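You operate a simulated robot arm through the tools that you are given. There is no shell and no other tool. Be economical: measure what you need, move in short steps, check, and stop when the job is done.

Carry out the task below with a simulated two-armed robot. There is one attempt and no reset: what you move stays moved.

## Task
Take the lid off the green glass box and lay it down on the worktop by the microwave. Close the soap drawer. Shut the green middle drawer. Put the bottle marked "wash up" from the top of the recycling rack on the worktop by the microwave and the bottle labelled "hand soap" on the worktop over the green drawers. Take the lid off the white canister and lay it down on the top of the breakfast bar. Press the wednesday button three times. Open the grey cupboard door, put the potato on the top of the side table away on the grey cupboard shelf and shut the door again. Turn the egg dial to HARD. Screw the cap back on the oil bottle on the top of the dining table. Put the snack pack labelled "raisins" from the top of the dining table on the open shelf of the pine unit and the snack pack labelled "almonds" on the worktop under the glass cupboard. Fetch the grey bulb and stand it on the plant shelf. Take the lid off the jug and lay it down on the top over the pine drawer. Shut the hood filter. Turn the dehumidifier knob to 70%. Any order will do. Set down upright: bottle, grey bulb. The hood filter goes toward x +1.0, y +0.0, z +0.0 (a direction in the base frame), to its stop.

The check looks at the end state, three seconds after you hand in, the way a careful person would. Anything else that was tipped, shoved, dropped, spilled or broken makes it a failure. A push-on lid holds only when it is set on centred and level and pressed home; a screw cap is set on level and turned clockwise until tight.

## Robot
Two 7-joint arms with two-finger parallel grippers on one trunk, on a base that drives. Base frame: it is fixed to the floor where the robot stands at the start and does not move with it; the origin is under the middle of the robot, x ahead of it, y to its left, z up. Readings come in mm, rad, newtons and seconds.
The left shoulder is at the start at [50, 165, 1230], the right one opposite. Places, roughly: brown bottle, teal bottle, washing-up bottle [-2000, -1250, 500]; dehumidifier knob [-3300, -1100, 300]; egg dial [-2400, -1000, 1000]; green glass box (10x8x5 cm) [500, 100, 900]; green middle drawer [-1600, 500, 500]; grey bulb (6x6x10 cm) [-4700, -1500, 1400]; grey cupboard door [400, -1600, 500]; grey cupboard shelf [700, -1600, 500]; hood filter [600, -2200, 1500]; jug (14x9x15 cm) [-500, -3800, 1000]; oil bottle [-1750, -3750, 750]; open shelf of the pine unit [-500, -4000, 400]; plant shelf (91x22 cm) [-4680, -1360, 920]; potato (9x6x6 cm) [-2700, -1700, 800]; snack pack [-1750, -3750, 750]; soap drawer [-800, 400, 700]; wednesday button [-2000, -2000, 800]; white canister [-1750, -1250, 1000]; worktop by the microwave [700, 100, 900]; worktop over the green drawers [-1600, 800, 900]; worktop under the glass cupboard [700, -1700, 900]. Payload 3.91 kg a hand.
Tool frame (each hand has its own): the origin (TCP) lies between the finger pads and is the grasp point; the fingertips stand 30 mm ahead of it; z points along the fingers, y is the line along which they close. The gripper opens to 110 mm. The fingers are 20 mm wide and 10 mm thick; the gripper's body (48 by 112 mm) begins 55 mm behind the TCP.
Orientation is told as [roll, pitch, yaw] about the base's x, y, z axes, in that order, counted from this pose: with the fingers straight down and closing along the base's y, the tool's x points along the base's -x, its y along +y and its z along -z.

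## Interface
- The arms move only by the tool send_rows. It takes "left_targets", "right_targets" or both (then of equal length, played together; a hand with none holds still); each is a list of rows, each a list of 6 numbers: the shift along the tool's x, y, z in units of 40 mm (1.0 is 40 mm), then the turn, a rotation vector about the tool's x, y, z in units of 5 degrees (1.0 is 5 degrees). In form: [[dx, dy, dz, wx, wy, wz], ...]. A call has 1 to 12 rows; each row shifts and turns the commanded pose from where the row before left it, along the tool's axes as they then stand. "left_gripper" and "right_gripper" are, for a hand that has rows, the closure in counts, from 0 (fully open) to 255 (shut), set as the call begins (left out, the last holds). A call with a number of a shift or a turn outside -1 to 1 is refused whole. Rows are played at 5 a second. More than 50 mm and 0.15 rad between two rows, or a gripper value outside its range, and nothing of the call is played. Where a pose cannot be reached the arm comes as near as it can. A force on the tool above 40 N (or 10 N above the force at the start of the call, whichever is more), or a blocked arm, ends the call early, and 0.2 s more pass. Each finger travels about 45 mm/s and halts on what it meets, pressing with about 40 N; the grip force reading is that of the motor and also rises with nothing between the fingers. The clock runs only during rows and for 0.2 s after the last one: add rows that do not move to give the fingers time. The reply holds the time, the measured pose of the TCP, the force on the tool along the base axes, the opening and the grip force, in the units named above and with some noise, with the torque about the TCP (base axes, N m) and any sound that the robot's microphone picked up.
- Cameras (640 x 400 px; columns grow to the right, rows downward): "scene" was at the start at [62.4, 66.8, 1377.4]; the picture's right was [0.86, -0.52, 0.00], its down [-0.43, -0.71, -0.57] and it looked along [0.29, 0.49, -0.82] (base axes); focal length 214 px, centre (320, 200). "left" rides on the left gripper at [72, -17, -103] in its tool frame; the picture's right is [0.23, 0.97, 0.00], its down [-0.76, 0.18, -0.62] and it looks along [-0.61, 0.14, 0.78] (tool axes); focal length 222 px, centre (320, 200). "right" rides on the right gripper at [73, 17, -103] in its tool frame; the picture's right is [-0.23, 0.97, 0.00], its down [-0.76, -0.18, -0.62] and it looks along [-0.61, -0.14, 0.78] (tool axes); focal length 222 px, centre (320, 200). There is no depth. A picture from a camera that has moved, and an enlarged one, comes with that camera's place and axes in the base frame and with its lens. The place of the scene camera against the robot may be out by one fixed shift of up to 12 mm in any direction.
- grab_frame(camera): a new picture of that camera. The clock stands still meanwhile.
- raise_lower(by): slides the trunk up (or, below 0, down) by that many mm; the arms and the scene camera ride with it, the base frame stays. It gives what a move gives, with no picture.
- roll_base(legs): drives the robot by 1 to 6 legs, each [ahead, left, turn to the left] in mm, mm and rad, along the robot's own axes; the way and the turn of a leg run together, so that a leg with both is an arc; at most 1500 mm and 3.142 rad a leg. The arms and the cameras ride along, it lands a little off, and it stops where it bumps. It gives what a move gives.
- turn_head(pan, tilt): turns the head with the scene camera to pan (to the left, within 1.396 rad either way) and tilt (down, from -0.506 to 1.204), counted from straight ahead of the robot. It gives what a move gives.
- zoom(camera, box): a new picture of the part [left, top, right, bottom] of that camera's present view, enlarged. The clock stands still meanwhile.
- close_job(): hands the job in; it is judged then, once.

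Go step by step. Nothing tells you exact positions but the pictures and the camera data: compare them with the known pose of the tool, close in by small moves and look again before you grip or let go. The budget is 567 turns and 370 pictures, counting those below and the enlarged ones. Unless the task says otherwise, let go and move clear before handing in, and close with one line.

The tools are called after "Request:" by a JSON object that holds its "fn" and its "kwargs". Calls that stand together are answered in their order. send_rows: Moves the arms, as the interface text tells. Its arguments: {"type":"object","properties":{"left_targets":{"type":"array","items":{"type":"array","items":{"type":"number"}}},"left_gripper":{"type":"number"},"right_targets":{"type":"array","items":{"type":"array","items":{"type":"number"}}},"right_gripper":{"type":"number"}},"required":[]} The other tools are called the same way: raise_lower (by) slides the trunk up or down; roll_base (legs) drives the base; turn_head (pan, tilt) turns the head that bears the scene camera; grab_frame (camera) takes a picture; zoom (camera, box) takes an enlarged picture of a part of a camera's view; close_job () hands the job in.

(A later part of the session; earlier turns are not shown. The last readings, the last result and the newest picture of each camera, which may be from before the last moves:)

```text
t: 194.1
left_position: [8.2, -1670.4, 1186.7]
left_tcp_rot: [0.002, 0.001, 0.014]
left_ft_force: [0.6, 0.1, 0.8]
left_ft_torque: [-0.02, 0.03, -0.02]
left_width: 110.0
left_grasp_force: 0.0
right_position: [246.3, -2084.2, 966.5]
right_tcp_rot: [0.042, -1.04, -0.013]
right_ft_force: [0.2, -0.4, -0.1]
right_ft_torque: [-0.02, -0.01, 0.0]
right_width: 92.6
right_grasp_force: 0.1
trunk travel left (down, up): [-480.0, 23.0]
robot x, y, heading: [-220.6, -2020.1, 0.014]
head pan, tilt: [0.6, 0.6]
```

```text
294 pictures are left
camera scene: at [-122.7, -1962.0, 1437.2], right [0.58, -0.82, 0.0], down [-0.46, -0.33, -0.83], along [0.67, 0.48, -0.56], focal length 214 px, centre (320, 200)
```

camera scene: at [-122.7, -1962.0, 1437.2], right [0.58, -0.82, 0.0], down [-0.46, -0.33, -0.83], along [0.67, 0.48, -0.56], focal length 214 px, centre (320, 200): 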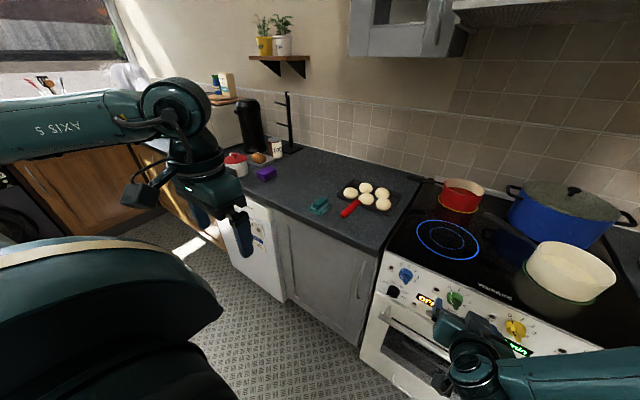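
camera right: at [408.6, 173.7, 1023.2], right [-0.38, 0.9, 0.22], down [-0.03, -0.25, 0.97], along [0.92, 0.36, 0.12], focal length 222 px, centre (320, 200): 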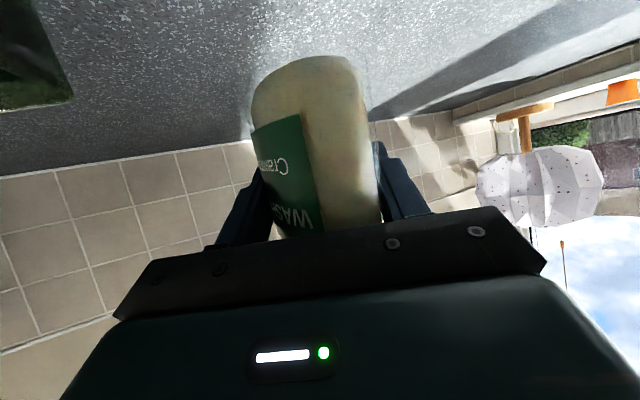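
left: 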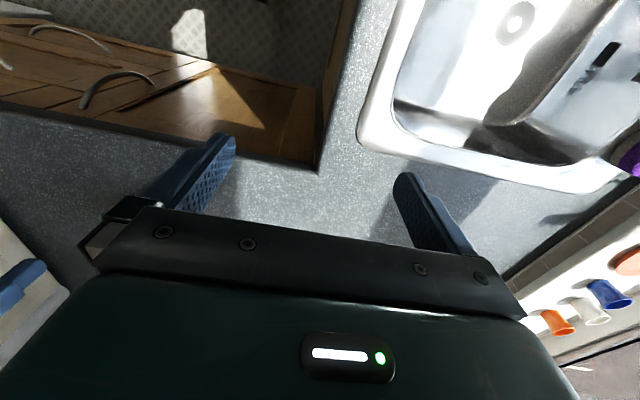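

The filter plate's front edge with its black handle bar is about x≈413, y≈-2180, z≈1505, standing out ~90 mm. I raise the trunk and the right hand to that height, closing the fingers.

Request:
{"fn": "raise_lower", "kwargs": {"by": 22}}

Request:
{"fn": "send_rows", "kwargs": {"right_targets": [[-0.866, 0, -0.5, 0, 0, 0], [-0.866, 0, -0.5, 0, 0, 0], [-0.866, 0, -0.5, 0, 0, 0], [-0.866, 0, -0.5, 0, 0, 0], [-0.866, 0, -0.5, 0, 0, 0], [-0.866, 0, -0.5, 0, 0, 0], [-0.866, 0, -0.5, 0, 0, 0], [-0.866, 0, -0.5, 0, 0, 0], [-0.866, 0, -0.5, 0, 0, 0], [-0.866, 0, -0.5, 0, 0, 0], [-0.866, 0, -0.5, 0, 0, 0]], "right_gripper": 255}}

Request:
{"fn": "send_rows", "kwargs": {"right_targets": [[0, 0, 0, 0, -1, 0], [0, 0, 0, 0, -1, 0], [0, 0, 0, 0, -1, 0], [0, 0, 0, 0, -1, 0], [0, 0, 0, 0, -1, 0], [0, 0, 0, 0, 0, 0]]}}

Request:
{"fn": "turn_head", "kwargs": {"pan": -0.3, "tilt": 0.0}}

Request:
{"fn": "grab_frame", "kwargs": {"camera": "scene"}}

```text
t: 194.8
left_position: [7.1, -1671.6, 1208.3]
left_tcp_rot: [0.002, 0.0, 0.014]
left_ft_force: [0.0, -0.8, -0.1]
left_ft_torque: [0.02, 0.03, 0.02]
left_width: 110.0
left_grasp_force: 0.2
right_position: [245.9, -2083.9, 987.1]
right_tcp_rot: [0.042, -1.04, -0.015]
right_ft_force: [0.6, -0.4, -0.5]
right_ft_torque: [-0.01, 0.0, 0.01]
right_width: 92.5
right_grasp_force: 0.0
trunk travel left (down, up): [-502.0, 1.0]
robot x, y, heading: [-221.5, -2023.1, 0.014]
head pan, tilt: [0.6, 0.6]
```

```text
t: 197.2
left_position: [7.7, -1670.3, 1207.7]
left_tcp_rot: [0.003, 0.001, 0.014]
left_ft_force: [0.2, -0.5, 0.3]
left_ft_torque: [-0.03, 0.0, 0.0]
left_width: 110.1
left_grasp_force: 0.0
right_position: [248.5, -2092.3, 1424.5]
right_tcp_rot: [0.041, -1.041, -0.013]
right_ft_force: [-0.9, 0.1, -0.1]
right_ft_torque: [-0.01, 0.0, 0.0]
right_width: 0.0
right_grasp_force: 37.5
trunk travel left (down, up): [-502.0, 1.0]
robot x, y, heading: [-217.8, -2018.9, 0.01]
head pan, tilt: [0.6, 0.6]
```

```text
t: 198.6
left_position: [8.9, -1671.8, 1208.8]
left_tcp_rot: [0.001, 0.001, 0.016]
left_ft_force: [0.4, 0.3, 0.4]
left_ft_torque: [-0.04, -0.01, 0.04]
left_width: 110.2
left_grasp_force: 0.1
right_position: [249.0, -2093.1, 1427.9]
right_tcp_rot: [0.223, -1.475, -0.199]
right_ft_force: [0.0, 0.3, -0.8]
right_ft_torque: [0.04, 0.02, 0.0]
right_width: 0.0
right_grasp_force: 38.1
trunk travel left (down, up): [-502.0, 1.0]
robot x, y, heading: [-222.1, -2017.3, 0.017]
head pan, tilt: [0.6, 0.6]
```

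```text
t: 199.8
left_position: [8.1, -1671.2, 1208.8]
left_tcp_rot: [0.0, 0.001, 0.016]
left_ft_force: [0.5, 0.0, -0.6]
left_ft_torque: [-0.03, 0.0, 0.01]
left_width: 109.9
left_grasp_force: 0.1
right_position: [248.5, -2093.5, 1427.6]
right_tcp_rot: [0.222, -1.475, -0.198]
right_ft_force: [-0.4, 0.4, 0.2]
right_ft_torque: [-0.01, 0.01, 0.0]
right_width: 0.0
right_grasp_force: 38.2
trunk travel left (down, up): [-502.0, 1.0]
robot x, y, heading: [-224.2, -2021.5, 0.016]
head pan, tilt: [-0.3, 0.0]
```

```text
293 pictures are left
camera scene: at [-108.5, -2038.2, 1514.4], right [-0.28, -0.96, 0.0], down [0.0, 0.0, -1.0], along [0.96, -0.28, 0.0], focal length 214 px, centre (320, 200)
```

scene: 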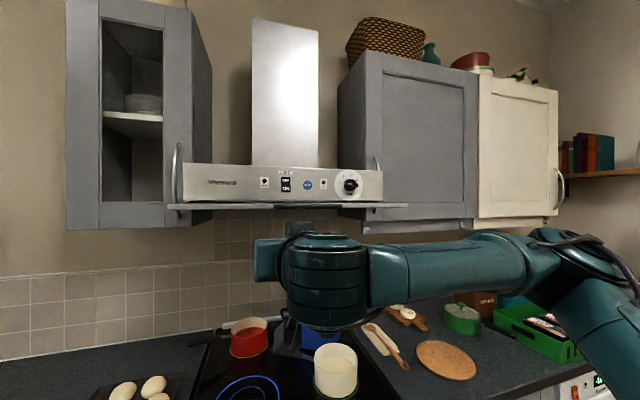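

Plate edge is at camera level (z≈1500). I move the hand up 73 mm and right 88 mm in front of the handle, and view from the wrist camera.

Request:
{"fn": "send_rows", "kwargs": {"right_targets": [[-0.6, -0.73, 0, 0, -0.3, 0], [-0.6, -0.73, 0, 0, -0.3, 0], [-0.6, -0.73, 0, 0, -0.3, 0], [0, 0, 0, 0, 0, 0]]}}

Request:
{"fn": "grab_frame", "kwargs": {"camera": "right"}}

Request:
{"fn": "zoom", "kwargs": {"camera": "scene", "box": [160, 130, 420, 270]}}

```text
t: 200.8
left_position: [7.8, -1669.0, 1208.7]
left_tcp_rot: [0.0, 0.002, 0.015]
left_ft_force: [0.0, 0.0, 0.2]
left_ft_torque: [0.0, -0.02, 0.0]
left_width: 109.9
left_grasp_force: 0.0
right_position: [256.0, -2181.1, 1498.7]
right_tcp_rot: [0.921, -1.547, -0.898]
right_ft_force: [0.1, -0.6, -0.6]
right_ft_torque: [0.0, -0.01, -0.02]
right_width: 0.3
right_grasp_force: 37.7
trunk travel left (down, up): [-502.0, 1.0]
robot x, y, heading: [-222.5, -2019.2, 0.013]
head pan, tilt: [-0.3, 0.0]
```

```text
292 pictures are left
camera right: at [152.0, -2167.1, 1428.2], right [-0.02, 0.97, 0.25], down [-0.61, -0.21, 0.77], along [0.79, -0.14, 0.59], focal length 222 px, centre (320, 200)
```

right: 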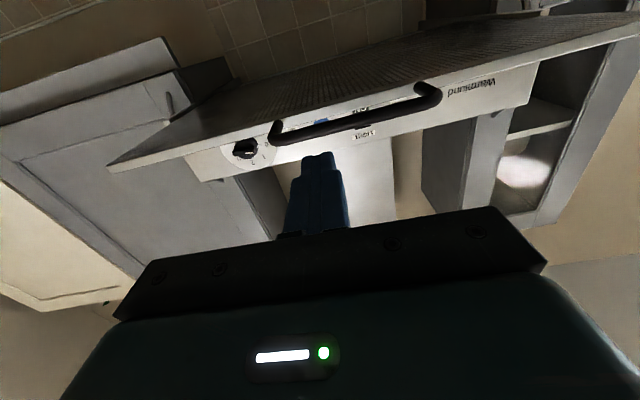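

```text
2.46 times, centred on (290, 200) of scene
camera zoom: at [-108.3, -2037.5, 1514.4], right [-0.28, -0.96, 0.0], down [0.0, 0.0, -1.0], along [0.96, -0.28, 0.0], focal length 528 px, centre (394, 200)
```

zoom: 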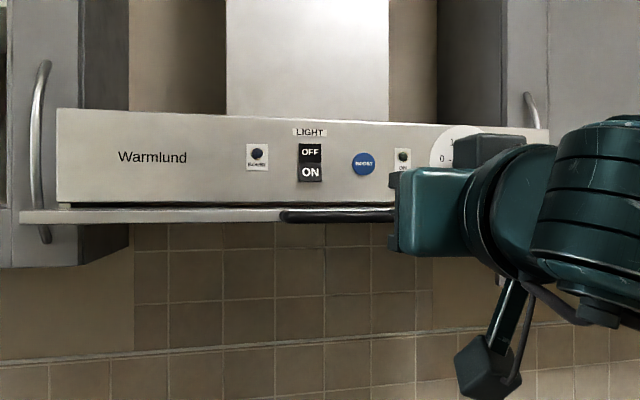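

Triangulating, the handle is nearer than I thought: about x≈335, y≈-2150, z≈1494. I shift 30 mm left and recheck.

Request:
{"fn": "send_rows", "kwargs": {"right_targets": [[0, 0.75, 0, 0, 0, 0], [0, 0, 0, 0, 0, 0]]}}

Request:
{"fn": "zoom", "kwargs": {"camera": "right", "box": [200, 60, 460, 220]}}

```text
t: 201.4
left_position: [8.0, -1671.2, 1209.3]
left_tcp_rot: [0.004, -0.001, 0.012]
left_ft_force: [-0.6, -0.4, 0.2]
left_ft_torque: [0.04, -0.01, 0.03]
left_width: 110.1
left_grasp_force: 0.1
right_position: [255.7, -2153.1, 1499.7]
right_tcp_rot: [0.971, -1.543, -0.948]
right_ft_force: [-0.2, -0.1, 0.4]
right_ft_torque: [0.01, -0.03, 0.06]
right_width: 0.0
right_grasp_force: 37.4
trunk travel left (down, up): [-502.0, 1.0]
robot x, y, heading: [-218.5, -2016.5, 0.013]
head pan, tilt: [-0.3, 0.0]
```

```text
2.46 times, centred on (330, 140) of right
camera zoom: at [150.5, -2138.2, 1428.3], right [-0.02, 0.97, 0.25], down [-0.61, -0.21, 0.77], along [0.79, -0.14, 0.59], focal length 547 px, centre (295, 348)
```

zoom: 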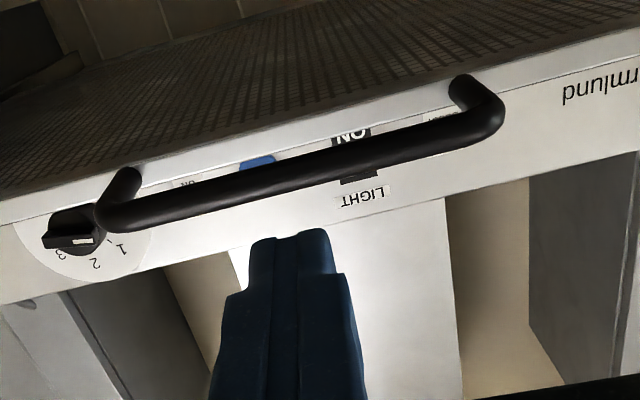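

The bar is at x≈334, y≈-2150, z≈1493. I lower 6 mm and push forward gently.

Request:
{"fn": "send_rows", "kwargs": {"right_targets": [[0.15, 0.05, 0.4, 0, 0, 0], [0, 0, 0.4, 0, 0, 0], [0, 0, 0.4, 0, 0, 0], [0, 0, 0.4, 0, 0, 0], [0, 0, 0.4, 0, 0, 0], [0, 0, 0, 0, 0, 0]]}}

Request:
{"fn": "zoom", "kwargs": {"camera": "right", "box": [160, 20, 480, 220]}}

```text
t: 202.8
left_position: [8.8, -1671.0, 1208.6]
left_tcp_rot: [0.002, 0.0, 0.013]
left_ft_force: [0.5, 0.1, -1.0]
left_ft_torque: [0.02, 0.01, 0.01]
left_width: 110.1
left_grasp_force: 0.1
right_position: [335.4, -2148.8, 1491.9]
right_tcp_rot: [0.917, -1.544, -0.892]
right_ft_force: [1.1, -0.1, 0.2]
right_ft_torque: [-0.03, 0.02, -0.02]
right_width: 0.0
right_grasp_force: 37.7
trunk travel left (down, up): [-502.0, 1.0]
robot x, y, heading: [-221.0, -2016.9, 0.011]
head pan, tilt: [-0.3, 0.0]
```

```text
2.00 times, centred on (320, 120) of right
camera zoom: at [229.9, -2133.2, 1419.6], right [-0.02, 0.97, 0.25], down [-0.61, -0.21, 0.77], along [0.79, -0.14, 0.59], focal length 444 px, centre (320, 360)
```

zoom: 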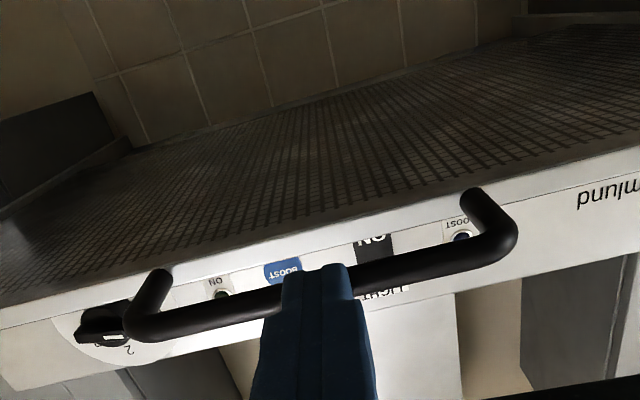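

The tip is on the bar. I keep pushing until a firm stop.

Request:
{"fn": "send_rows", "kwargs": {"right_targets": [[0, 0, 0.4, 0, 0, 0], [0, 0, 0.4, 0, 0, 0], [0, 0, 0.4, 0, 0, 0], [0, 0, 0.4, 0, 0, 0], [0, 0, 0.4, 0, 0, 0], [0, 0, 0.4, 0, 0, 0]]}}

Request:
{"fn": "zoom", "kwargs": {"camera": "right", "box": [160, 20, 480, 220]}}

Request:
{"fn": "zoom", "kwargs": {"camera": "scene", "box": [160, 130, 420, 270]}}

```text
t: 204.2
left_position: [8.5, -1670.4, 1208.9]
left_tcp_rot: [0.0, -0.002, 0.013]
left_ft_force: [0.3, 0.2, 0.6]
left_ft_torque: [0.03, 0.02, 0.02]
left_width: 110.2
left_grasp_force: 0.1
right_position: [431.2, -2147.4, 1490.2]
right_tcp_rot: [0.926, -1.543, -0.905]
right_ft_force: [-0.3, 0.4, 1.0]
right_ft_torque: [-0.02, 0.01, 0.02]
right_width: 0.0
right_grasp_force: 37.6
trunk travel left (down, up): [-502.0, 1.0]
robot x, y, heading: [-220.7, -2018.2, 0.018]
head pan, tilt: [-0.3, 0.0]
```

```text
2.00 times, centred on (320, 120) of right
camera zoom: at [326.9, -2131.1, 1418.9], right [-0.02, 0.97, 0.25], down [-0.61, -0.21, 0.77], along [0.79, -0.14, 0.59], focal length 444 px, centre (320, 360)
```

zoom: 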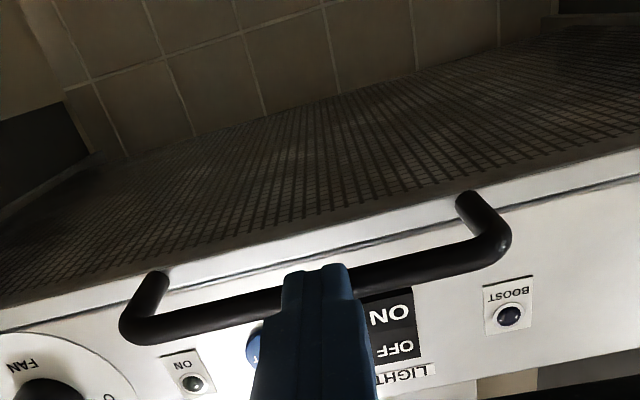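

```text
2.46 times, centred on (290, 200) of scene
camera zoom: at [-108.4, -2038.2, 1514.4], right [-0.28, -0.96, 0.0], down [0.0, 0.0, -1.0], along [0.96, -0.28, 0.0], focal length 528 px, centre (394, 200)
```

zoom: 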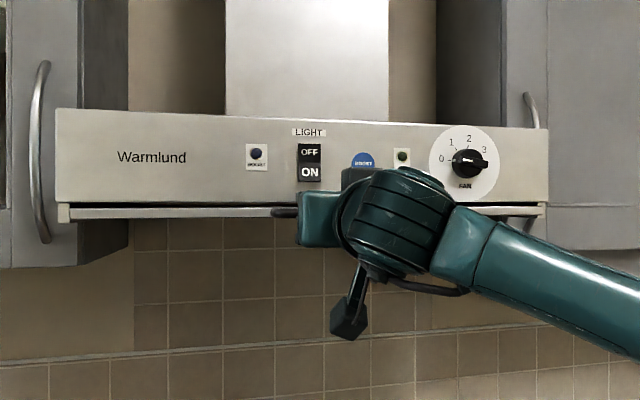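

Almost flush; I push on to the stop in smaller rows.

Request:
{"fn": "send_rows", "kwargs": {"right_targets": [[0, 0, 0.25, 0, 0, 0], [0, 0, 0.25, 0, 0, 0], [0, 0, 0.25, 0, 0, 0], [0, 0, 0.25, 0, 0, 0], [0, 0, 0.25, 0, 0, 0], [0, 0, 0.25, 0, 0, 0], [0, 0, 0.25, 0, 0, 0], [0, 0, 0.25, 0, 0, 0]]}}

Request:
{"fn": "zoom", "kwargs": {"camera": "scene", "box": [160, 130, 420, 270]}}

```text
t: 205.2
left_position: [4.2, -1673.3, 1209.4]
left_tcp_rot: [0.003, -0.003, 0.012]
left_ft_force: [0.0, -0.5, 0.8]
left_ft_torque: [-0.01, -0.01, 0.02]
left_width: 110.0
left_grasp_force: 0.1
right_position: [454.8, -2147.0, 1489.8]
right_tcp_rot: [0.817, -1.541, -0.793]
right_ft_force: [-27.9, -4.5, -6.6]
right_ft_torque: [-0.04, 0.03, -0.25]
right_width: 0.0
right_grasp_force: 37.8
trunk travel left (down, up): [-502.0, 1.0]
robot x, y, heading: [-223.4, -2021.8, 0.017]
head pan, tilt: [-0.3, 0.0]
stopped in row 4 (right hand): the force on the tool passed its limit (the readings are from after the stop); the commanded pose is now the measured one
```

```text
2.46 times, centred on (290, 200) of scene
camera zoom: at [-115.8, -2040.3, 1514.9], right [-0.28, -0.96, 0.0], down [0.01, 0.0, -1.0], along [0.96, -0.28, 0.0], focal length 528 px, centre (394, 200)
```

zoom: 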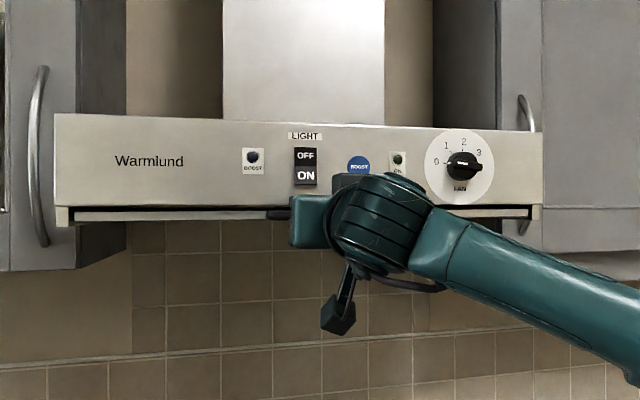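

The plate is inside the hood and a stop was felt. One confirming push, then withdraw.

Request:
{"fn": "send_rows", "kwargs": {"right_targets": [[0, 0, 0.1, 0, 0, 0], [0, 0, 0.1, 0, 0, 0]]}}

Request:
{"fn": "send_rows", "kwargs": {"right_targets": [[0, 0, -0.6, 0, 0, 0], [0, 0, -0.6, 0, 0, 0], [0, 0, -0.6, 0, 0, 0], [0, 0, -0.6, 0, 0, 0], [0, 0, -0.6, 0, 0, 0], [0, 0, -0.6, 0, 0, 0], [0, 0, -0.6, 0, 0, 0], [0, 0, 0, 0, 0, 0]]}}

Request:
{"fn": "turn_head", "kwargs": {"pan": -0.3, "tilt": 0.1}}

Request:
{"fn": "grab_frame", "kwargs": {"camera": "scene"}}

```text
t: 205.5
left_position: [4.1, -1673.2, 1211.7]
left_tcp_rot: [0.005, -0.004, 0.012]
left_ft_force: [-0.7, 0.1, 0.6]
left_ft_torque: [-0.01, 0.01, -0.01]
left_width: 110.0
left_grasp_force: 0.1
right_position: [455.1, -2146.8, 1488.8]
right_tcp_rot: [0.781, -1.541, -0.759]
right_ft_force: [-28.4, -4.8, -5.7]
right_ft_torque: [0.0, 0.03, -0.27]
right_width: 0.0
right_grasp_force: 36.9
trunk travel left (down, up): [-502.0, 1.0]
robot x, y, heading: [-222.5, -2020.1, 0.01]
head pan, tilt: [-0.3, 0.0]
stopped in row 1 (right hand): the force on the tool passed its limit (the readings are from after the stop); the commanded pose is now the measured one
```

```text
t: 207.3
left_position: [8.0, -1672.7, 1209.3]
left_tcp_rot: [0.0, 0.001, 0.013]
left_ft_force: [-0.2, -0.1, -0.8]
left_ft_torque: [0.01, -0.03, 0.04]
left_width: 110.0
left_grasp_force: 0.1
right_position: [295.5, -2149.6, 1489.6]
right_tcp_rot: [0.637, -1.538, -0.614]
right_ft_force: [0.5, 0.0, 0.1]
right_ft_torque: [-0.03, 0.0, -0.02]
right_width: 0.0
right_grasp_force: 37.8
trunk travel left (down, up): [-502.0, 1.0]
robot x, y, heading: [-220.2, -2017.3, 0.013]
head pan, tilt: [-0.3, 0.0]
```

```text
t: 208.0
left_position: [8.7, -1673.0, 1207.7]
left_tcp_rot: [0.002, 0.001, 0.013]
left_ft_force: [-0.3, 0.8, 0.2]
left_ft_torque: [-0.04, 0.01, -0.01]
left_width: 110.0
left_grasp_force: 0.0
right_position: [294.8, -2148.5, 1489.9]
right_tcp_rot: [0.635, -1.539, -0.612]
right_ft_force: [0.5, -0.1, 0.7]
right_ft_torque: [-0.02, -0.03, 0.04]
right_width: 0.2
right_grasp_force: 38.3
trunk travel left (down, up): [-502.0, 1.0]
robot x, y, heading: [-221.4, -2018.2, 0.015]
head pan, tilt: [-0.3, 0.099]
```

```text
285 pictures are left
camera scene: at [-107.8, -2039.2, 1505.4], right [-0.28, -0.96, 0.0], down [-0.09, 0.03, -1.0], along [0.95, -0.28, -0.1], focal length 214 px, centre (320, 200)
```

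scene: 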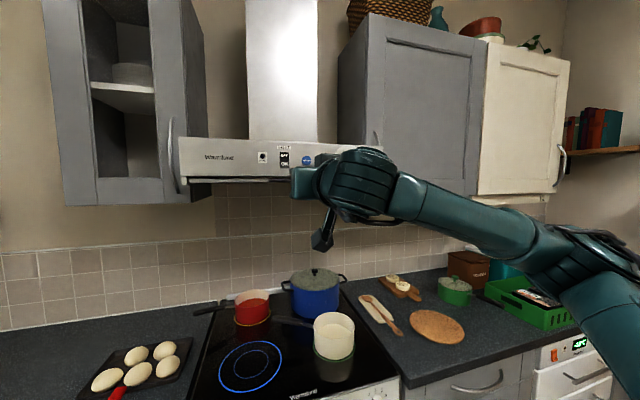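

Hood filter is shut. Next the grey cupboard door left of the cooker; I look down at it.

Request:
{"fn": "roll_base", "kwargs": {"legs": [[-150, 250, 0]]}}

Request:
{"fn": "turn_head", "kwargs": {"pan": 0.2, "tilt": 0.75}}

Request:
{"fn": "grab_frame", "kwargs": {"camera": "scene"}}

```text
t: 210.0
left_position: [-143.7, -1420.0, 1208.1]
left_tcp_rot: [0.002, 0.001, 0.012]
left_ft_force: [-0.8, -0.9, -0.8]
left_ft_torque: [-0.03, 0.01, 0.0]
left_width: 109.8
left_grasp_force: 0.1
right_position: [144.9, -1897.8, 1488.9]
right_tcp_rot: [0.629, -1.537, -0.606]
right_ft_force: [-0.3, 0.4, -0.3]
right_ft_torque: [-0.01, -0.04, -0.01]
right_width: 0.0
right_grasp_force: 38.2
trunk travel left (down, up): [-502.0, 1.0]
robot x, y, heading: [-374.6, -1764.9, 0.017]
head pan, tilt: [-0.3, 0.099]
```

```text
t: 211.0
left_position: [-143.0, -1421.0, 1208.0]
left_tcp_rot: [0.001, 0.002, 0.013]
left_ft_force: [-0.7, 0.9, -0.1]
left_ft_torque: [-0.02, -0.02, -0.03]
left_width: 110.0
left_grasp_force: 0.1
right_position: [145.4, -1898.6, 1489.1]
right_tcp_rot: [0.63, -1.539, -0.608]
right_ft_force: [-0.7, -0.2, 0.0]
right_ft_torque: [-0.01, 0.0, 0.01]
right_width: 0.0
right_grasp_force: 37.5
trunk travel left (down, up): [-502.0, 1.0]
robot x, y, heading: [-372.4, -1767.1, 0.016]
head pan, tilt: [0.201, 0.75]
```

```text
284 pictures are left
camera scene: at [-265.7, -1744.8, 1446.4], right [0.21, -0.98, 0.0], down [-0.67, -0.14, -0.73], along [0.72, 0.15, -0.68], focal length 214 px, centre (320, 200)
```

scene: 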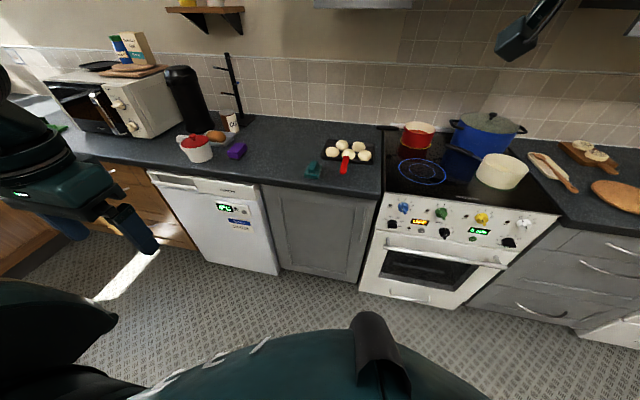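

Request:
{"fn": "zoom", "kwargs": {"camera": "scene", "box": [230, 120, 410, 300]}}

```text
2.22 times, centred on (320, 210) of scene
camera zoom: at [-265.7, -1744.8, 1446.4], right [0.21, -0.98, 0.0], down [-0.67, -0.14, -0.73], along [0.72, 0.15, -0.68], focal length 477 px, centre (320, 178)
```

zoom: 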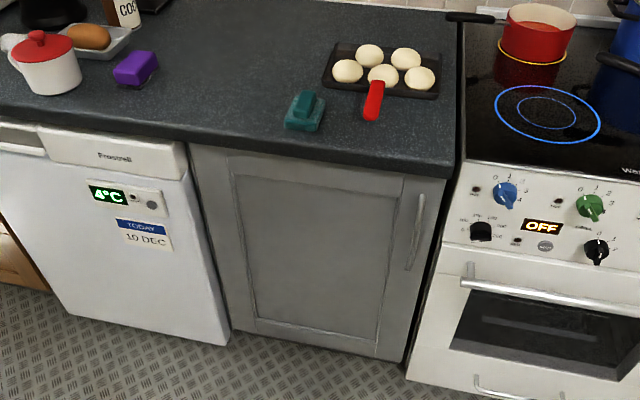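

The grey door is hinged on its left with a vertical bar handle near y≈-1802, z 640–840, x≈360. I'll pull it with the left hand from further right so that the door can swing past me. Reposition, lower, and tilt the left hand.

Request:
{"fn": "roll_base", "kwargs": {"legs": [[-20, -165, -0.016]]}}

Request:
{"fn": "raise_lower", "kwargs": {"by": -380}}

Request:
{"fn": "send_rows", "kwargs": {"left_targets": [[0, 0, 0, 0, -1, 0], [0, 0, 0, 0, -1, 0], [0, 0, 0, 0, -1, 0], [0, 0, 0, 0, -1, 0], [0, 0, 0, 0, -1, 0], [0, 0, 0, 0, -1, 0], [0, 0, 0, 0, -1, 0], [0, 0, 0, 0, -1, 0], [0, 0, 0, 0, -1, 0], [0, 0, 0, 0, -1, 0], [0, 0, 0, 0, -1, 0], [0, 0, 0, 0, -1, 0]]}}

```text
t: 212.5
left_position: [-156.6, -1590.0, 1209.4]
left_tcp_rot: [0.004, 0.003, -0.001]
left_ft_force: [0.4, -0.9, 0.2]
left_ft_torque: [0.0, -0.04, 0.01]
left_width: 110.0
left_grasp_force: 0.0
right_position: [124.0, -2072.1, 1489.4]
right_tcp_rot: [0.644, -1.536, -0.638]
right_ft_force: [0.1, 0.2, -0.1]
right_ft_torque: [-0.01, -0.03, 0.02]
right_width: 0.1
right_grasp_force: 37.8
trunk travel left (down, up): [-502.0, 1.0]
robot x, y, heading: [-386.3, -1934.5, -0.0]
head pan, tilt: [0.201, 0.75]
```

```text
t: 216.1
left_position: [-156.6, -1589.3, 829.5]
left_tcp_rot: [0.002, 0.002, -0.002]
left_ft_force: [-0.3, -0.6, -0.4]
left_ft_torque: [0.04, 0.02, -0.03]
left_width: 109.9
left_grasp_force: 0.0
right_position: [123.9, -2071.8, 1109.1]
right_tcp_rot: [0.631, -1.538, -0.623]
right_ft_force: [-0.1, -0.2, -0.9]
right_ft_torque: [-0.01, 0.0, 0.01]
right_width: 0.1
right_grasp_force: 37.9
trunk travel left (down, up): [-122.0, 381.0]
robot x, y, heading: [-390.0, -1930.5, -0.001]
head pan, tilt: [0.201, 0.75]
```

```text
t: 218.7
left_position: [-95.3, -1506.8, 888.1]
left_tcp_rot: [0.002, -1.046, -0.007]
left_ft_force: [-0.1, 0.1, -0.4]
left_ft_torque: [0.02, 0.03, 0.0]
left_width: 110.0
left_grasp_force: 0.1
left hand out of reach, approached as far as the arm can: row 2, 3, 4, 5, 6, 7, 8, 9, 10, 11, 12
right_position: [126.3, -2070.4, 1109.0]
right_tcp_rot: [0.63, -1.539, -0.623]
right_ft_force: [0.0, -0.3, 0.5]
right_ft_torque: [-0.02, 0.04, 0.0]
right_width: 0.0
right_grasp_force: 37.8
trunk travel left (down, up): [-122.0, 381.0]
robot x, y, heading: [-393.1, -1933.8, -0.001]
head pan, tilt: [0.201, 0.75]
```

I bring the left hand right and forward in front of the handle.

Request:
{"fn": "send_rows", "kwargs": {"left_targets": [[-0.04, -0.92, 0.87, 0, 0, 0], [-0.04, -0.92, 0.87, 0, 0, 0], [-0.04, -0.92, 0.87, 0, 0, 0], [-0.04, -0.92, 0.87, 0, 0, 0], [-0.04, -0.92, 0.87, 0, 0, 0], [-0.04, -0.92, 0.87, 0, 0, 0], [-0.04, -0.92, 0.87, 0, 0, 0], [-0.04, -0.92, 0.87, 0, 0, 0], [0, 0, 0, 0, 0, 0]], "left_gripper": 0}}

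Request:
{"fn": "grab_frame", "kwargs": {"camera": "left"}}

Request:
{"fn": "grab_frame", "kwargs": {"camera": "scene"}}

```text
refused: row 1 steps farther than a row can; nothing moved
```

```text
282 pictures are left
camera left: at [-223.6, -1524.6, 876.7], right [-0.11, 0.97, -0.19], down [-0.16, 0.18, 0.97], along [0.98, 0.14, 0.13], focal length 222 px, centre (320, 200)
```

left: 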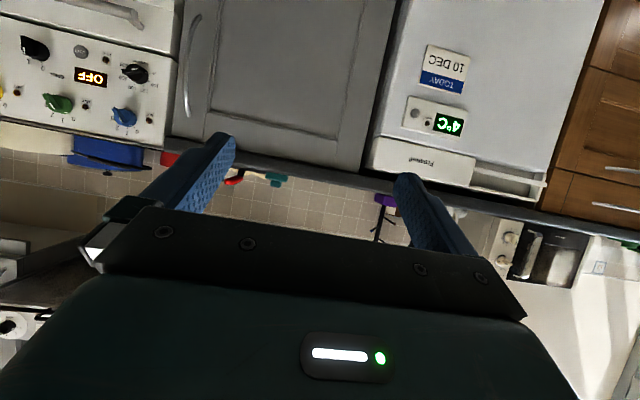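

```text
281 pictures are left
camera scene: at [-284.3, -1911.3, 1066.3], right [0.2, -0.98, 0.0], down [-0.67, -0.14, -0.73], along [0.72, 0.14, -0.68], focal length 214 px, centre (320, 200)
```

scene: 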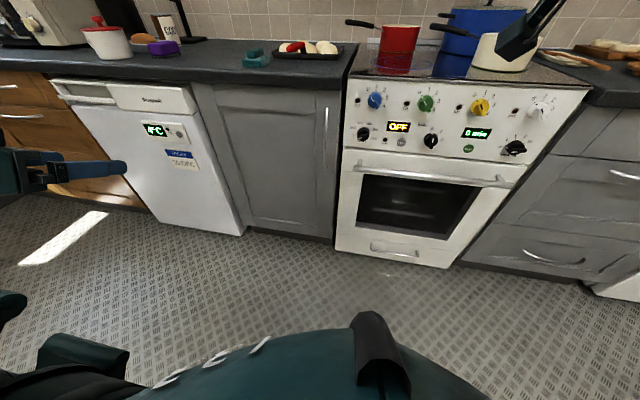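

Smaller rows needed. Handle centre triangulates to about (362, -1800, 715).

Request:
{"fn": "send_rows", "kwargs": {"left_targets": [[0.03, -0.61, 0.65, 0, 0, 0], [0.03, -0.61, 0.65, 0, 0, 0], [0.03, -0.61, 0.65, 0, 0, 0], [0.03, -0.61, 0.65, 0, 0, 0], [0.03, -0.61, 0.65, 0, 0, 0], [0.03, -0.61, 0.65, 0, 0, 0], [0.03, -0.61, 0.65, 0, 0, 0], [0.03, -0.61, 0.65, 0, 0, 0], [0.03, -0.61, 0.65, 0, 0, 0], [0.03, -0.61, 0.65, 0, 0, 0], [0.03, -0.61, 0.65, 0, 0, 0], [0.03, -0.61, 0.65, 0, 0, 0]], "left_gripper": 0}}

Request:
{"fn": "roll_base", "kwargs": {"legs": [[60, 0, 0]]}}

Request:
{"fn": "grab_frame", "kwargs": {"camera": "left"}}

```text
t: 221.3
left_position: [185.2, -1775.7, 726.8]
left_tcp_rot: [0.005, -1.046, -0.006]
left_ft_force: [-0.3, 1.2, -0.9]
left_ft_torque: [-0.03, 0.01, -0.01]
left_width: 110.0
left_grasp_force: 0.0
left hand out of reach, approached as far as the arm can: row 1, 2, 3
right_position: [124.2, -2070.8, 1109.1]
right_tcp_rot: [0.63, -1.537, -0.623]
right_ft_force: [-0.4, -0.6, 0.7]
right_ft_torque: [0.03, -0.02, 0.0]
right_width: 0.2
right_grasp_force: 37.6
trunk travel left (down, up): [-122.0, 381.0]
robot x, y, heading: [-387.6, -1938.9, -0.001]
head pan, tilt: [0.201, 0.75]
```

```text
t: 222.3
left_position: [244.2, -1774.9, 726.8]
left_tcp_rot: [0.003, -1.045, -0.007]
left_ft_force: [0.3, -0.4, -0.3]
left_ft_torque: [0.02, 0.03, 0.0]
left_width: 110.0
left_grasp_force: 0.0
right_position: [182.8, -2069.6, 1109.3]
right_tcp_rot: [0.631, -1.539, -0.62]
right_ft_force: [-0.6, 0.3, 0.6]
right_ft_torque: [0.0, 0.01, 0.0]
right_width: 0.0
right_grasp_force: 38.0
trunk travel left (down, up): [-122.0, 381.0]
robot x, y, heading: [-333.9, -1933.3, -0.001]
head pan, tilt: [0.201, 0.75]
```

```text
280 pictures are left
camera left: at [115.6, -1792.1, 715.3], right [-0.11, 0.97, -0.19], down [-0.16, 0.18, 0.97], along [0.98, 0.14, 0.13], focal length 222 px, centre (320, 200)
```

left: 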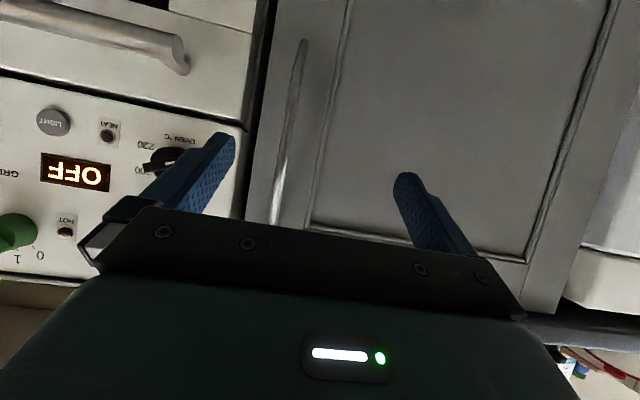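

Handle is at y≈-1806. I narrow the fingers to 60 mm, shift right 31 mm and advance 80 mm.

Request:
{"fn": "send_rows", "kwargs": {"left_targets": [[0, -0.4, 0, 0, 0, 0], [0, -0.38, 0, 0, 0, 0], [-0.25, 0, 0.43, 0, 0, 0], [-0.25, 0, 0.43, 0, 0, 0], [-0.25, 0, 0.43, 0, 0, 0], [-0.25, 0, 0.43, 0, 0, 0], [0, 0, 0, 0, 0, 0]], "left_gripper": 116}}

Request:
{"fn": "grab_frame", "kwargs": {"camera": "left"}}

```text
t: 223.9
left_position: [324.1, -1805.8, 726.1]
left_tcp_rot: [0.005, -1.045, -0.005]
left_ft_force: [0.6, 0.5, -0.1]
left_ft_torque: [-0.01, 0.01, -0.01]
left_width: 59.9
left_grasp_force: 0.0
right_position: [182.7, -2071.2, 1109.1]
right_tcp_rot: [0.634, -1.537, -0.623]
right_ft_force: [-0.8, -0.7, 0.3]
right_ft_torque: [-0.02, 0.0, 0.01]
right_width: 0.0
right_grasp_force: 37.4
trunk travel left (down, up): [-122.0, 381.0]
robot x, y, heading: [-331.7, -1931.3, -0.003]
head pan, tilt: [0.201, 0.75]
```

```text
279 pictures are left
camera left: at [195.0, -1823.7, 715.2], right [-0.11, 0.97, -0.19], down [-0.16, 0.18, 0.97], along [0.98, 0.14, 0.13], focal length 222 px, centre (320, 200)
```

left: 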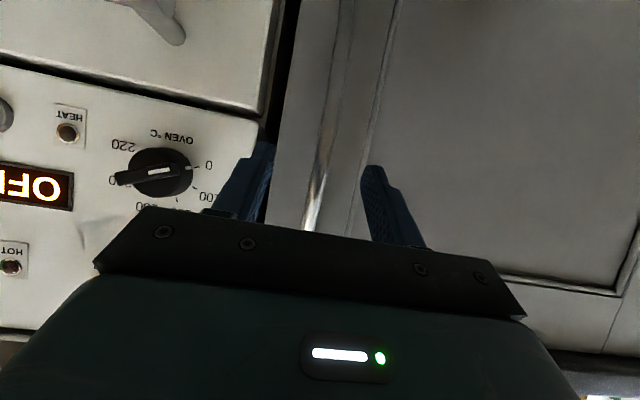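

The bar is between the fingers. I advance 18 mm and close.

Request:
{"fn": "send_rows", "kwargs": {"left_targets": [[-0.22, 0, 0.39, 0, 0, 0], [0, 0, 0, 0, 0, 0]]}}

Request:
{"fn": "send_rows", "kwargs": {"left_targets": [[0, 0, 0, 0, 0, 0], [0, 0, 0, 0, 0, 0], [0, 0, 0, 0, 0, 0], [0, 0, 0, 0, 0, 0], [0, 0, 0, 0, 0, 0]], "left_gripper": 255}}

Request:
{"fn": "grab_frame", "kwargs": {"camera": "left"}}

```text
t: 224.5
left_position: [342.7, -1807.7, 726.5]
left_tcp_rot: [0.005, -1.045, -0.004]
left_ft_force: [-0.2, 0.0, 0.4]
left_ft_torque: [-0.01, 0.02, 0.03]
left_width: 59.9
left_grasp_force: 0.1
right_position: [182.5, -2070.0, 1109.4]
right_tcp_rot: [0.634, -1.537, -0.623]
right_ft_force: [-0.2, 0.7, 0.0]
right_ft_torque: [-0.03, 0.04, -0.01]
right_width: 0.1
right_grasp_force: 37.8
trunk travel left (down, up): [-122.0, 381.0]
robot x, y, heading: [-335.5, -1933.4, -0.004]
head pan, tilt: [0.201, 0.75]
```

```text
t: 225.7
left_position: [341.1, -1804.2, 726.7]
left_tcp_rot: [0.006, -1.045, -0.002]
left_ft_force: [-0.8, 8.1, 1.7]
left_ft_torque: [-0.1, 0.22, 0.22]
left_width: 15.0
left_grasp_force: 45.4
right_position: [182.7, -2069.5, 1110.7]
right_tcp_rot: [0.622, -1.537, -0.612]
right_ft_force: [-0.1, 0.1, 0.0]
right_ft_torque: [-0.02, 0.0, 0.05]
right_width: 0.3
right_grasp_force: 37.6
trunk travel left (down, up): [-122.0, 381.0]
robot x, y, heading: [-332.4, -1932.0, -0.004]
head pan, tilt: [0.201, 0.75]
```

```text
278 pictures are left
camera left: at [213.0, -1822.6, 716.0], right [-0.12, 0.97, -0.19], down [-0.16, 0.17, 0.97], along [0.98, 0.14, 0.13], focal length 222 px, centre (320, 200)
```

left: 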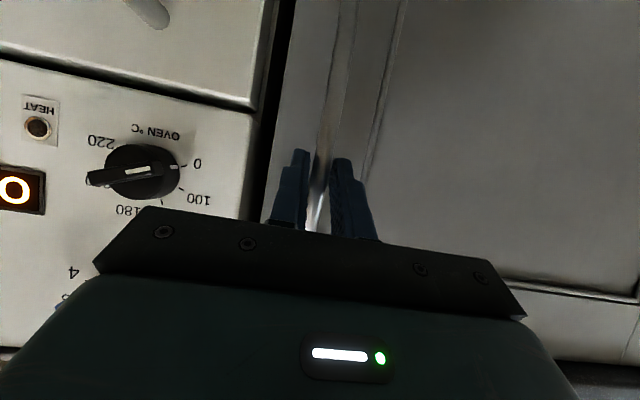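

Gripped (15 mm). I pull along the door's arc, first 10°.

Request:
{"fn": "send_rows", "kwargs": {"left_targets": [[0.24, 0.05, -0.41, 0, 0, 0], [0.24, 0.1, -0.41, 0, 0, 0], [0.235, 0.115, -0.405, 0, 0, 0], [0.235, 0.12, -0.405, 0, 0, 0], [0, 0, 0, 0, 0, 0]]}}

Request:
{"fn": "grab_frame", "kwargs": {"camera": "scene"}}

```text
t: 226.9
left_position: [265.4, -1791.8, 726.7]
left_tcp_rot: [0.002, -1.044, -0.006]
left_ft_force: [0.8, 2.3, 1.8]
left_ft_torque: [0.0, -0.07, 0.09]
left_width: 15.6
left_grasp_force: 45.0
right_position: [182.4, -2071.2, 1109.5]
right_tcp_rot: [0.629, -1.538, -0.617]
right_ft_force: [-0.3, 0.5, -0.3]
right_ft_torque: [0.03, 0.02, -0.02]
right_width: 0.0
right_grasp_force: 37.3
trunk travel left (down, up): [-122.0, 381.0]
robot x, y, heading: [-331.9, -1931.7, 0.007]
head pan, tilt: [0.201, 0.75]
```

```text
277 pictures are left
camera scene: at [-225.6, -1911.2, 1066.3], right [0.2, -0.98, 0.0], down [-0.67, -0.14, -0.73], along [0.72, 0.14, -0.68], focal length 214 px, centre (320, 200)
```

scene: 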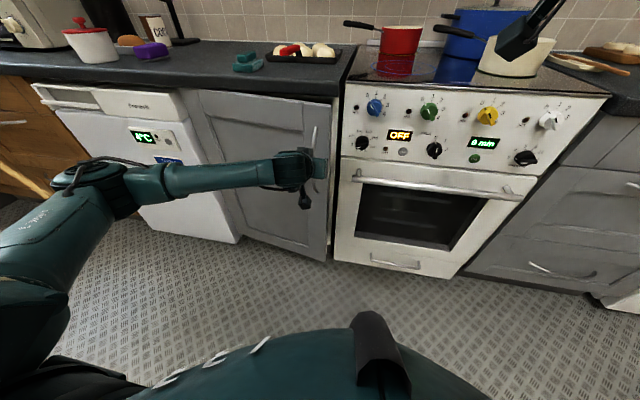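

The door is opening nicely. I continue along the arc.

Request:
{"fn": "send_rows", "kwargs": {"left_targets": [[0.228, 0.155, -0.395, 0, 0, 0], [0.228, 0.155, -0.395, 0, 0, 0], [0.22, 0.195, -0.38, 0, 0, 0], [0.22, 0.195, -0.38, 0, 0, 0], [0.21, 0.235, -0.365, 0, 0, 0], [0.21, 0.235, -0.365, 0, 0, 0], [0.2, 0.27, -0.345, 0, 0, 0], [0.2, 0.27, -0.345, 0, 0, 0], [0, 0, 0, 0, 0, 0]]}}

Request:
{"fn": "grab_frame", "kwargs": {"camera": "scene"}}

```text
t: 228.6
left_position: [141.9, -1741.2, 727.6]
left_tcp_rot: [-0.007, -1.033, -0.017]
left_ft_force: [-1.3, -3.7, 2.0]
left_ft_torque: [0.13, 0.01, -0.26]
left_width: 15.4
left_grasp_force: 45.2
left hand out of reach, approached as far as the arm can: row 8
right_position: [182.1, -2071.5, 1109.8]
right_tcp_rot: [0.655, -1.537, -0.645]
right_ft_force: [0.0, -0.9, 0.0]
right_ft_torque: [0.0, -0.04, 0.01]
right_width: 0.0
right_grasp_force: 37.7
trunk travel left (down, up): [-122.0, 381.0]
robot x, y, heading: [-331.0, -1936.4, -0.004]
head pan, tilt: [0.201, 0.75]
stopped in row 8 (left hand): the force on the tool passed its limit (the readings are from after the stop); the commanded pose is now the measured one
```

```text
276 pictures are left
camera scene: at [-225.9, -1911.7, 1066.5], right [0.2, -0.98, 0.0], down [-0.67, -0.13, -0.73], along [0.72, 0.14, -0.68], focal length 214 px, centre (320, 200)
```

scene: 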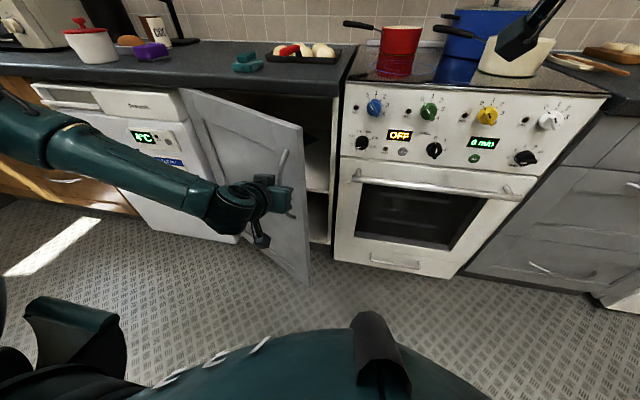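

The door is ~30° open and the arm is at its limit. I let go, back off, and raise the hand so I can reach over the door top and push it further open from inside.

Request:
{"fn": "send_rows", "kwargs": {"left_targets": [[0, 0, 0, 0, 0, 0], [0, 0, 0, 0, 0, 0], [0.25, 0, -0.43, 0, 0, 0], [0.25, 0, -0.43, 0, 0, 0], [0.25, 0, -0.43, 0, 0, 0], [0.25, 0, -0.43, 0, 0, 0], [-0.7, 0, -0.4, 0, 0.5, 0], [-0.7, 0, -0.4, 0, 0.5, 0], [-0.65, 0, -0.45, 0, 0.5, 0], [-0.65, 0, -0.5, 0, 0.5, 0], [-0.6, 0, -0.55, 0, 0.5, 0], [-0.6, 0, -0.6, 0, 0.5, 0]], "left_gripper": 100}}

Request:
{"fn": "roll_base", "kwargs": {"legs": [[0, -60, 0]]}}

Request:
{"fn": "grab_frame", "kwargs": {"camera": "scene"}}

```text
t: 231.2
left_position: [103.1, -1732.3, 937.6]
left_tcp_rot: [-0.003, -0.77, -0.017]
left_ft_force: [0.5, -0.1, -0.4]
left_ft_torque: [0.0, 0.0, 0.01]
left_width: 67.2
left_grasp_force: 0.0
left hand out of reach, approached as far as the arm can: row 3, 4, 5, 6, 7
right_position: [181.7, -2071.4, 1109.2]
right_tcp_rot: [0.637, -1.537, -0.63]
right_ft_force: [-0.5, 0.8, -0.4]
right_ft_torque: [0.04, 0.02, -0.03]
right_width: 0.0
right_grasp_force: 37.1
trunk travel left (down, up): [-122.0, 381.0]
robot x, y, heading: [-335.0, -1933.5, -0.004]
head pan, tilt: [0.201, 0.75]
```

```text
t: 232.2
left_position: [102.5, -1791.1, 937.8]
left_tcp_rot: [-0.006, -0.771, -0.016]
left_ft_force: [-0.5, 0.8, 0.5]
left_ft_torque: [0.0, -0.04, -0.01]
left_width: 66.8
left_grasp_force: 0.1
right_position: [182.1, -2130.5, 1108.2]
right_tcp_rot: [0.639, -1.539, -0.631]
right_ft_force: [0.9, 0.1, 0.2]
right_ft_torque: [-0.01, 0.02, -0.04]
right_width: 0.0
right_grasp_force: 37.9
trunk travel left (down, up): [-122.0, 381.0]
robot x, y, heading: [-335.5, -1991.6, -0.001]
head pan, tilt: [0.201, 0.75]
```

```text
275 pictures are left
camera scene: at [-225.7, -1970.8, 1066.3], right [0.2, -0.98, 0.0], down [-0.67, -0.13, -0.73], along [0.72, 0.14, -0.68], focal length 214 px, centre (320, 200)
```

scene: 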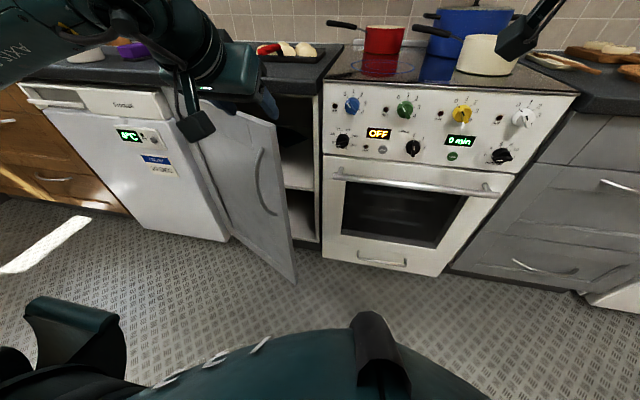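

Door tip is near (209,-1791). I point the left hand down, move it to the inner side, drive closer and lower the fingers just inside the door top.

Request:
{"fn": "send_rows", "kwargs": {"left_targets": [[0, -0.3, 0, 0, 1, 0], [0, -0.3, 0, 0, 1, 0], [0, -0.3, 0, 0, 1, 0], [0, -0.3, 0, 0, 1, 0], [0, -0.3, 0, 0, 1, 0], [0, -0.3, 0, 0, 1, 0], [0, -0.3, 0, 0, 1, 0], [0, -0.3, 0, 0, 0, 0], [0, 0, 0, 0, 0, 0]], "left_gripper": 255}}

Request:
{"fn": "roll_base", "kwargs": {"legs": [[140, 0, 0]]}}

Request:
{"fn": "grab_frame", "kwargs": {"camera": "scene"}}

```text
t: 234.2
left_position: [100.6, -1886.1, 937.7]
left_tcp_rot: [-0.004, -0.16, -0.02]
left_ft_force: [0.4, 0.7, -0.6]
left_ft_torque: [0.01, 0.0, 0.0]
left_width: 0.0
left_grasp_force: 37.7
right_position: [182.5, -2130.7, 1109.3]
right_tcp_rot: [0.637, -1.538, -0.629]
right_ft_force: [-0.1, 0.0, -0.4]
right_ft_torque: [-0.02, -0.03, 0.01]
right_width: 0.0
right_grasp_force: 37.9
trunk travel left (down, up): [-122.0, 381.0]
robot x, y, heading: [-334.3, -1991.8, -0.001]
head pan, tilt: [0.201, 0.75]
```

```text
t: 235.5
left_position: [239.7, -1884.8, 937.1]
left_tcp_rot: [-0.003, -0.161, -0.018]
left_ft_force: [0.4, 0.3, 0.2]
left_ft_torque: [0.01, 0.0, -0.03]
left_width: 0.0
left_grasp_force: 37.8
right_position: [320.9, -2129.4, 1109.2]
right_tcp_rot: [0.639, -1.538, -0.63]
right_ft_force: [0.3, 0.1, -0.5]
right_ft_torque: [0.01, 0.0, 0.02]
right_width: 0.0
right_grasp_force: 37.5
trunk travel left (down, up): [-122.0, 381.0]
robot x, y, heading: [-195.6, -1992.8, -0.001]
head pan, tilt: [0.201, 0.75]
```

```text
274 pictures are left
camera scene: at [-87.3, -1970.6, 1066.3], right [0.2, -0.98, 0.0], down [-0.67, -0.14, -0.73], along [0.72, 0.15, -0.68], focal length 214 px, centre (320, 200)
```

scene: 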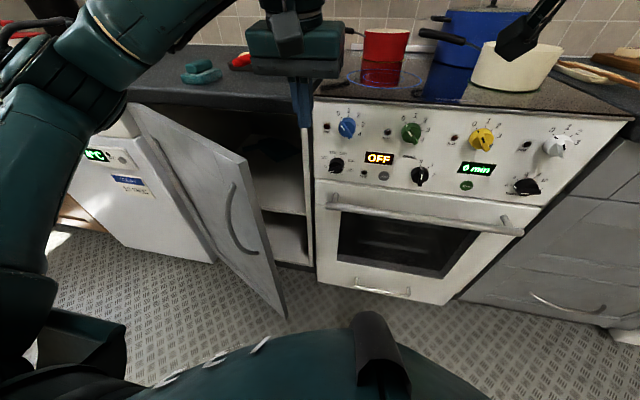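

Hand is to the right of the door tip (206,-1776). I lower 90 mm and push to +y.

Request:
{"fn": "send_rows", "kwargs": {"left_targets": [[0.1, 0, 0.75, 0, 0, 0], [0.1, 0, 0.75, 0, 0, 0], [0.1, 0, 0.75, 0, 0, 0], [0, 0.8, 0, 0, 0, 0], [0, 0.8, 0, 0, 0, 0], [0, 0.8, 0, 0, 0, 0], [0, 0.8, 0, 0, 0, 0], [0, 0.8, 0, 0, 0, 0], [0, 0.8, 0, 0, 0, 0], [0, 0.8, 0, 0, 0, 0], [0, 0, 0, 0, 0, 0]]}}

Request:
{"fn": "grab_frame", "kwargs": {"camera": "scene"}}

```text
t: 237.9
left_position: [243.2, -1661.3, 846.4]
left_tcp_rot: [-0.004, -0.16, -0.018]
left_ft_force: [0.6, -0.5, -0.4]
left_ft_torque: [0.03, 0.02, 0.0]
left_width: 0.1
left_grasp_force: 37.9
right_position: [320.8, -2130.4, 1109.4]
right_tcp_rot: [0.638, -1.539, -0.627]
right_ft_force: [-1.3, 0.7, 1.0]
right_ft_torque: [0.05, -0.01, 0.0]
right_width: 0.0
right_grasp_force: 37.7
trunk travel left (down, up): [-122.0, 381.0]
robot x, y, heading: [-193.7, -1990.9, 0.003]
head pan, tilt: [0.201, 0.75]
```

```text
273 pictures are left
camera scene: at [-87.4, -1970.5, 1066.3], right [0.2, -0.98, 0.0], down [-0.67, -0.14, -0.73], along [0.72, 0.15, -0.68], focal length 214 px, centre (320, 200)
```

scene: 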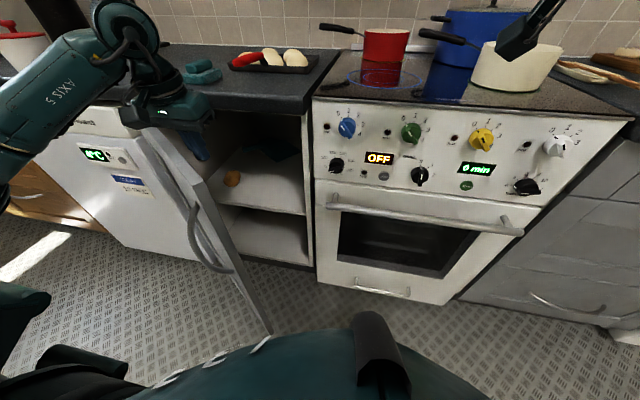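

Good, about 45° now. Turning the base left sweeps the hand along the door's arc, so I use that.

Request:
{"fn": "roll_base", "kwargs": {"legs": [[0, 0, 0.4]]}}

Request:
{"fn": "grab_frame", "kwargs": {"camera": "scene"}}

```text
t: 239.5
left_position: [78.9, -1515.6, 846.4]
left_tcp_rot: [-0.002, -0.162, 0.388]
left_ft_force: [0.4, 0.5, -0.4]
left_ft_torque: [0.04, -0.01, -0.03]
left_width: 0.1
left_grasp_force: 37.4
right_position: [333.3, -1915.5, 1109.9]
right_tcp_rot: [0.639, -1.537, -0.227]
right_ft_force: [0.4, -0.4, 0.2]
right_ft_torque: [0.03, 0.02, 0.02]
right_width: 0.0
right_grasp_force: 38.3
trunk travel left (down, up): [-122.0, 381.0]
robot x, y, heading: [-195.3, -1991.0, 0.404]
head pan, tilt: [0.201, 0.75]
```

```text
272 pictures are left
camera scene: at [-102.8, -1928.5, 1066.3], right [0.57, -0.82, 0.0], down [-0.56, -0.39, -0.73], along [0.6, 0.42, -0.68], focal length 214 px, centre (320, 200)
```

scene: 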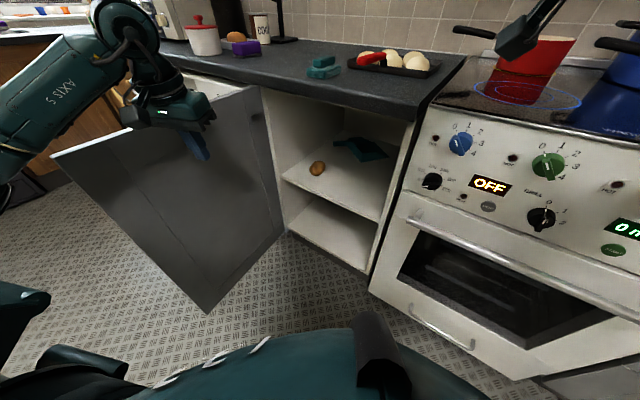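

Nearly there; one more push of ~110 mm, then lift clear.

Request:
{"fn": "send_rows", "kwargs": {"left_targets": [[0, 0.7, 0, 0, 0, 0], [0, 0.7, 0, 0, 0, 0], [0, 0.7, 0, 0, 0, 0], [0, 0.7, 0, 0, 0, 0], [0, 0, 0, 0, 0, 0], [0, -0.7, 0, 0, 0, 0], [0, -0.7, -0.3, 0, 0, 0], [0, -0.5, -0.8, 0, 0, 0], [0, 0, -0.9, 0, 0, 0], [0, 0, -0.9, 0, 0, 0], [0, 0, 0, 0, 0, 0]]}}

Request:
{"fn": "grab_frame", "kwargs": {"camera": "scene"}}

```text
t: 241.9
left_position: [48.5, -1489.9, 961.4]
left_tcp_rot: [-0.002, -0.161, 0.389]
left_ft_force: [-0.4, 0.5, 0.5]
left_ft_torque: [-0.03, -0.02, -0.04]
left_width: 0.1
left_grasp_force: 37.6
right_position: [332.8, -1916.5, 1109.0]
right_tcp_rot: [0.645, -1.536, -0.232]
right_ft_force: [-0.1, -0.8, -0.7]
right_ft_torque: [-0.01, -0.02, 0.01]
right_width: 0.1
right_grasp_force: 37.9
trunk travel left (down, up): [-122.0, 381.0]
robot x, y, heading: [-193.2, -1994.9, 0.406]
head pan, tilt: [0.201, 0.75]
```

```text
271 pictures are left
camera scene: at [-102.8, -1928.5, 1066.3], right [0.57, -0.82, 0.0], down [-0.56, -0.39, -0.73], along [0.6, 0.42, -0.68], focal length 214 px, centre (320, 200)
```

scene: 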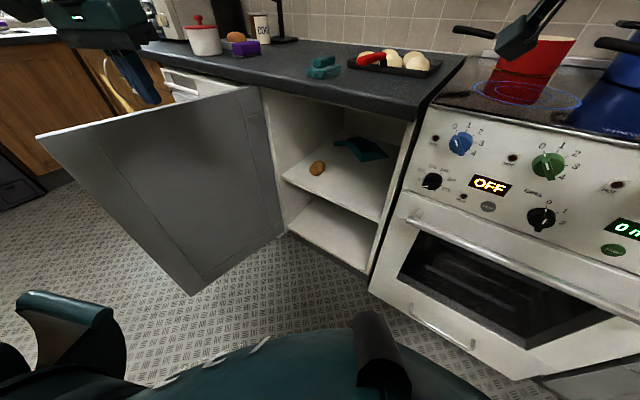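

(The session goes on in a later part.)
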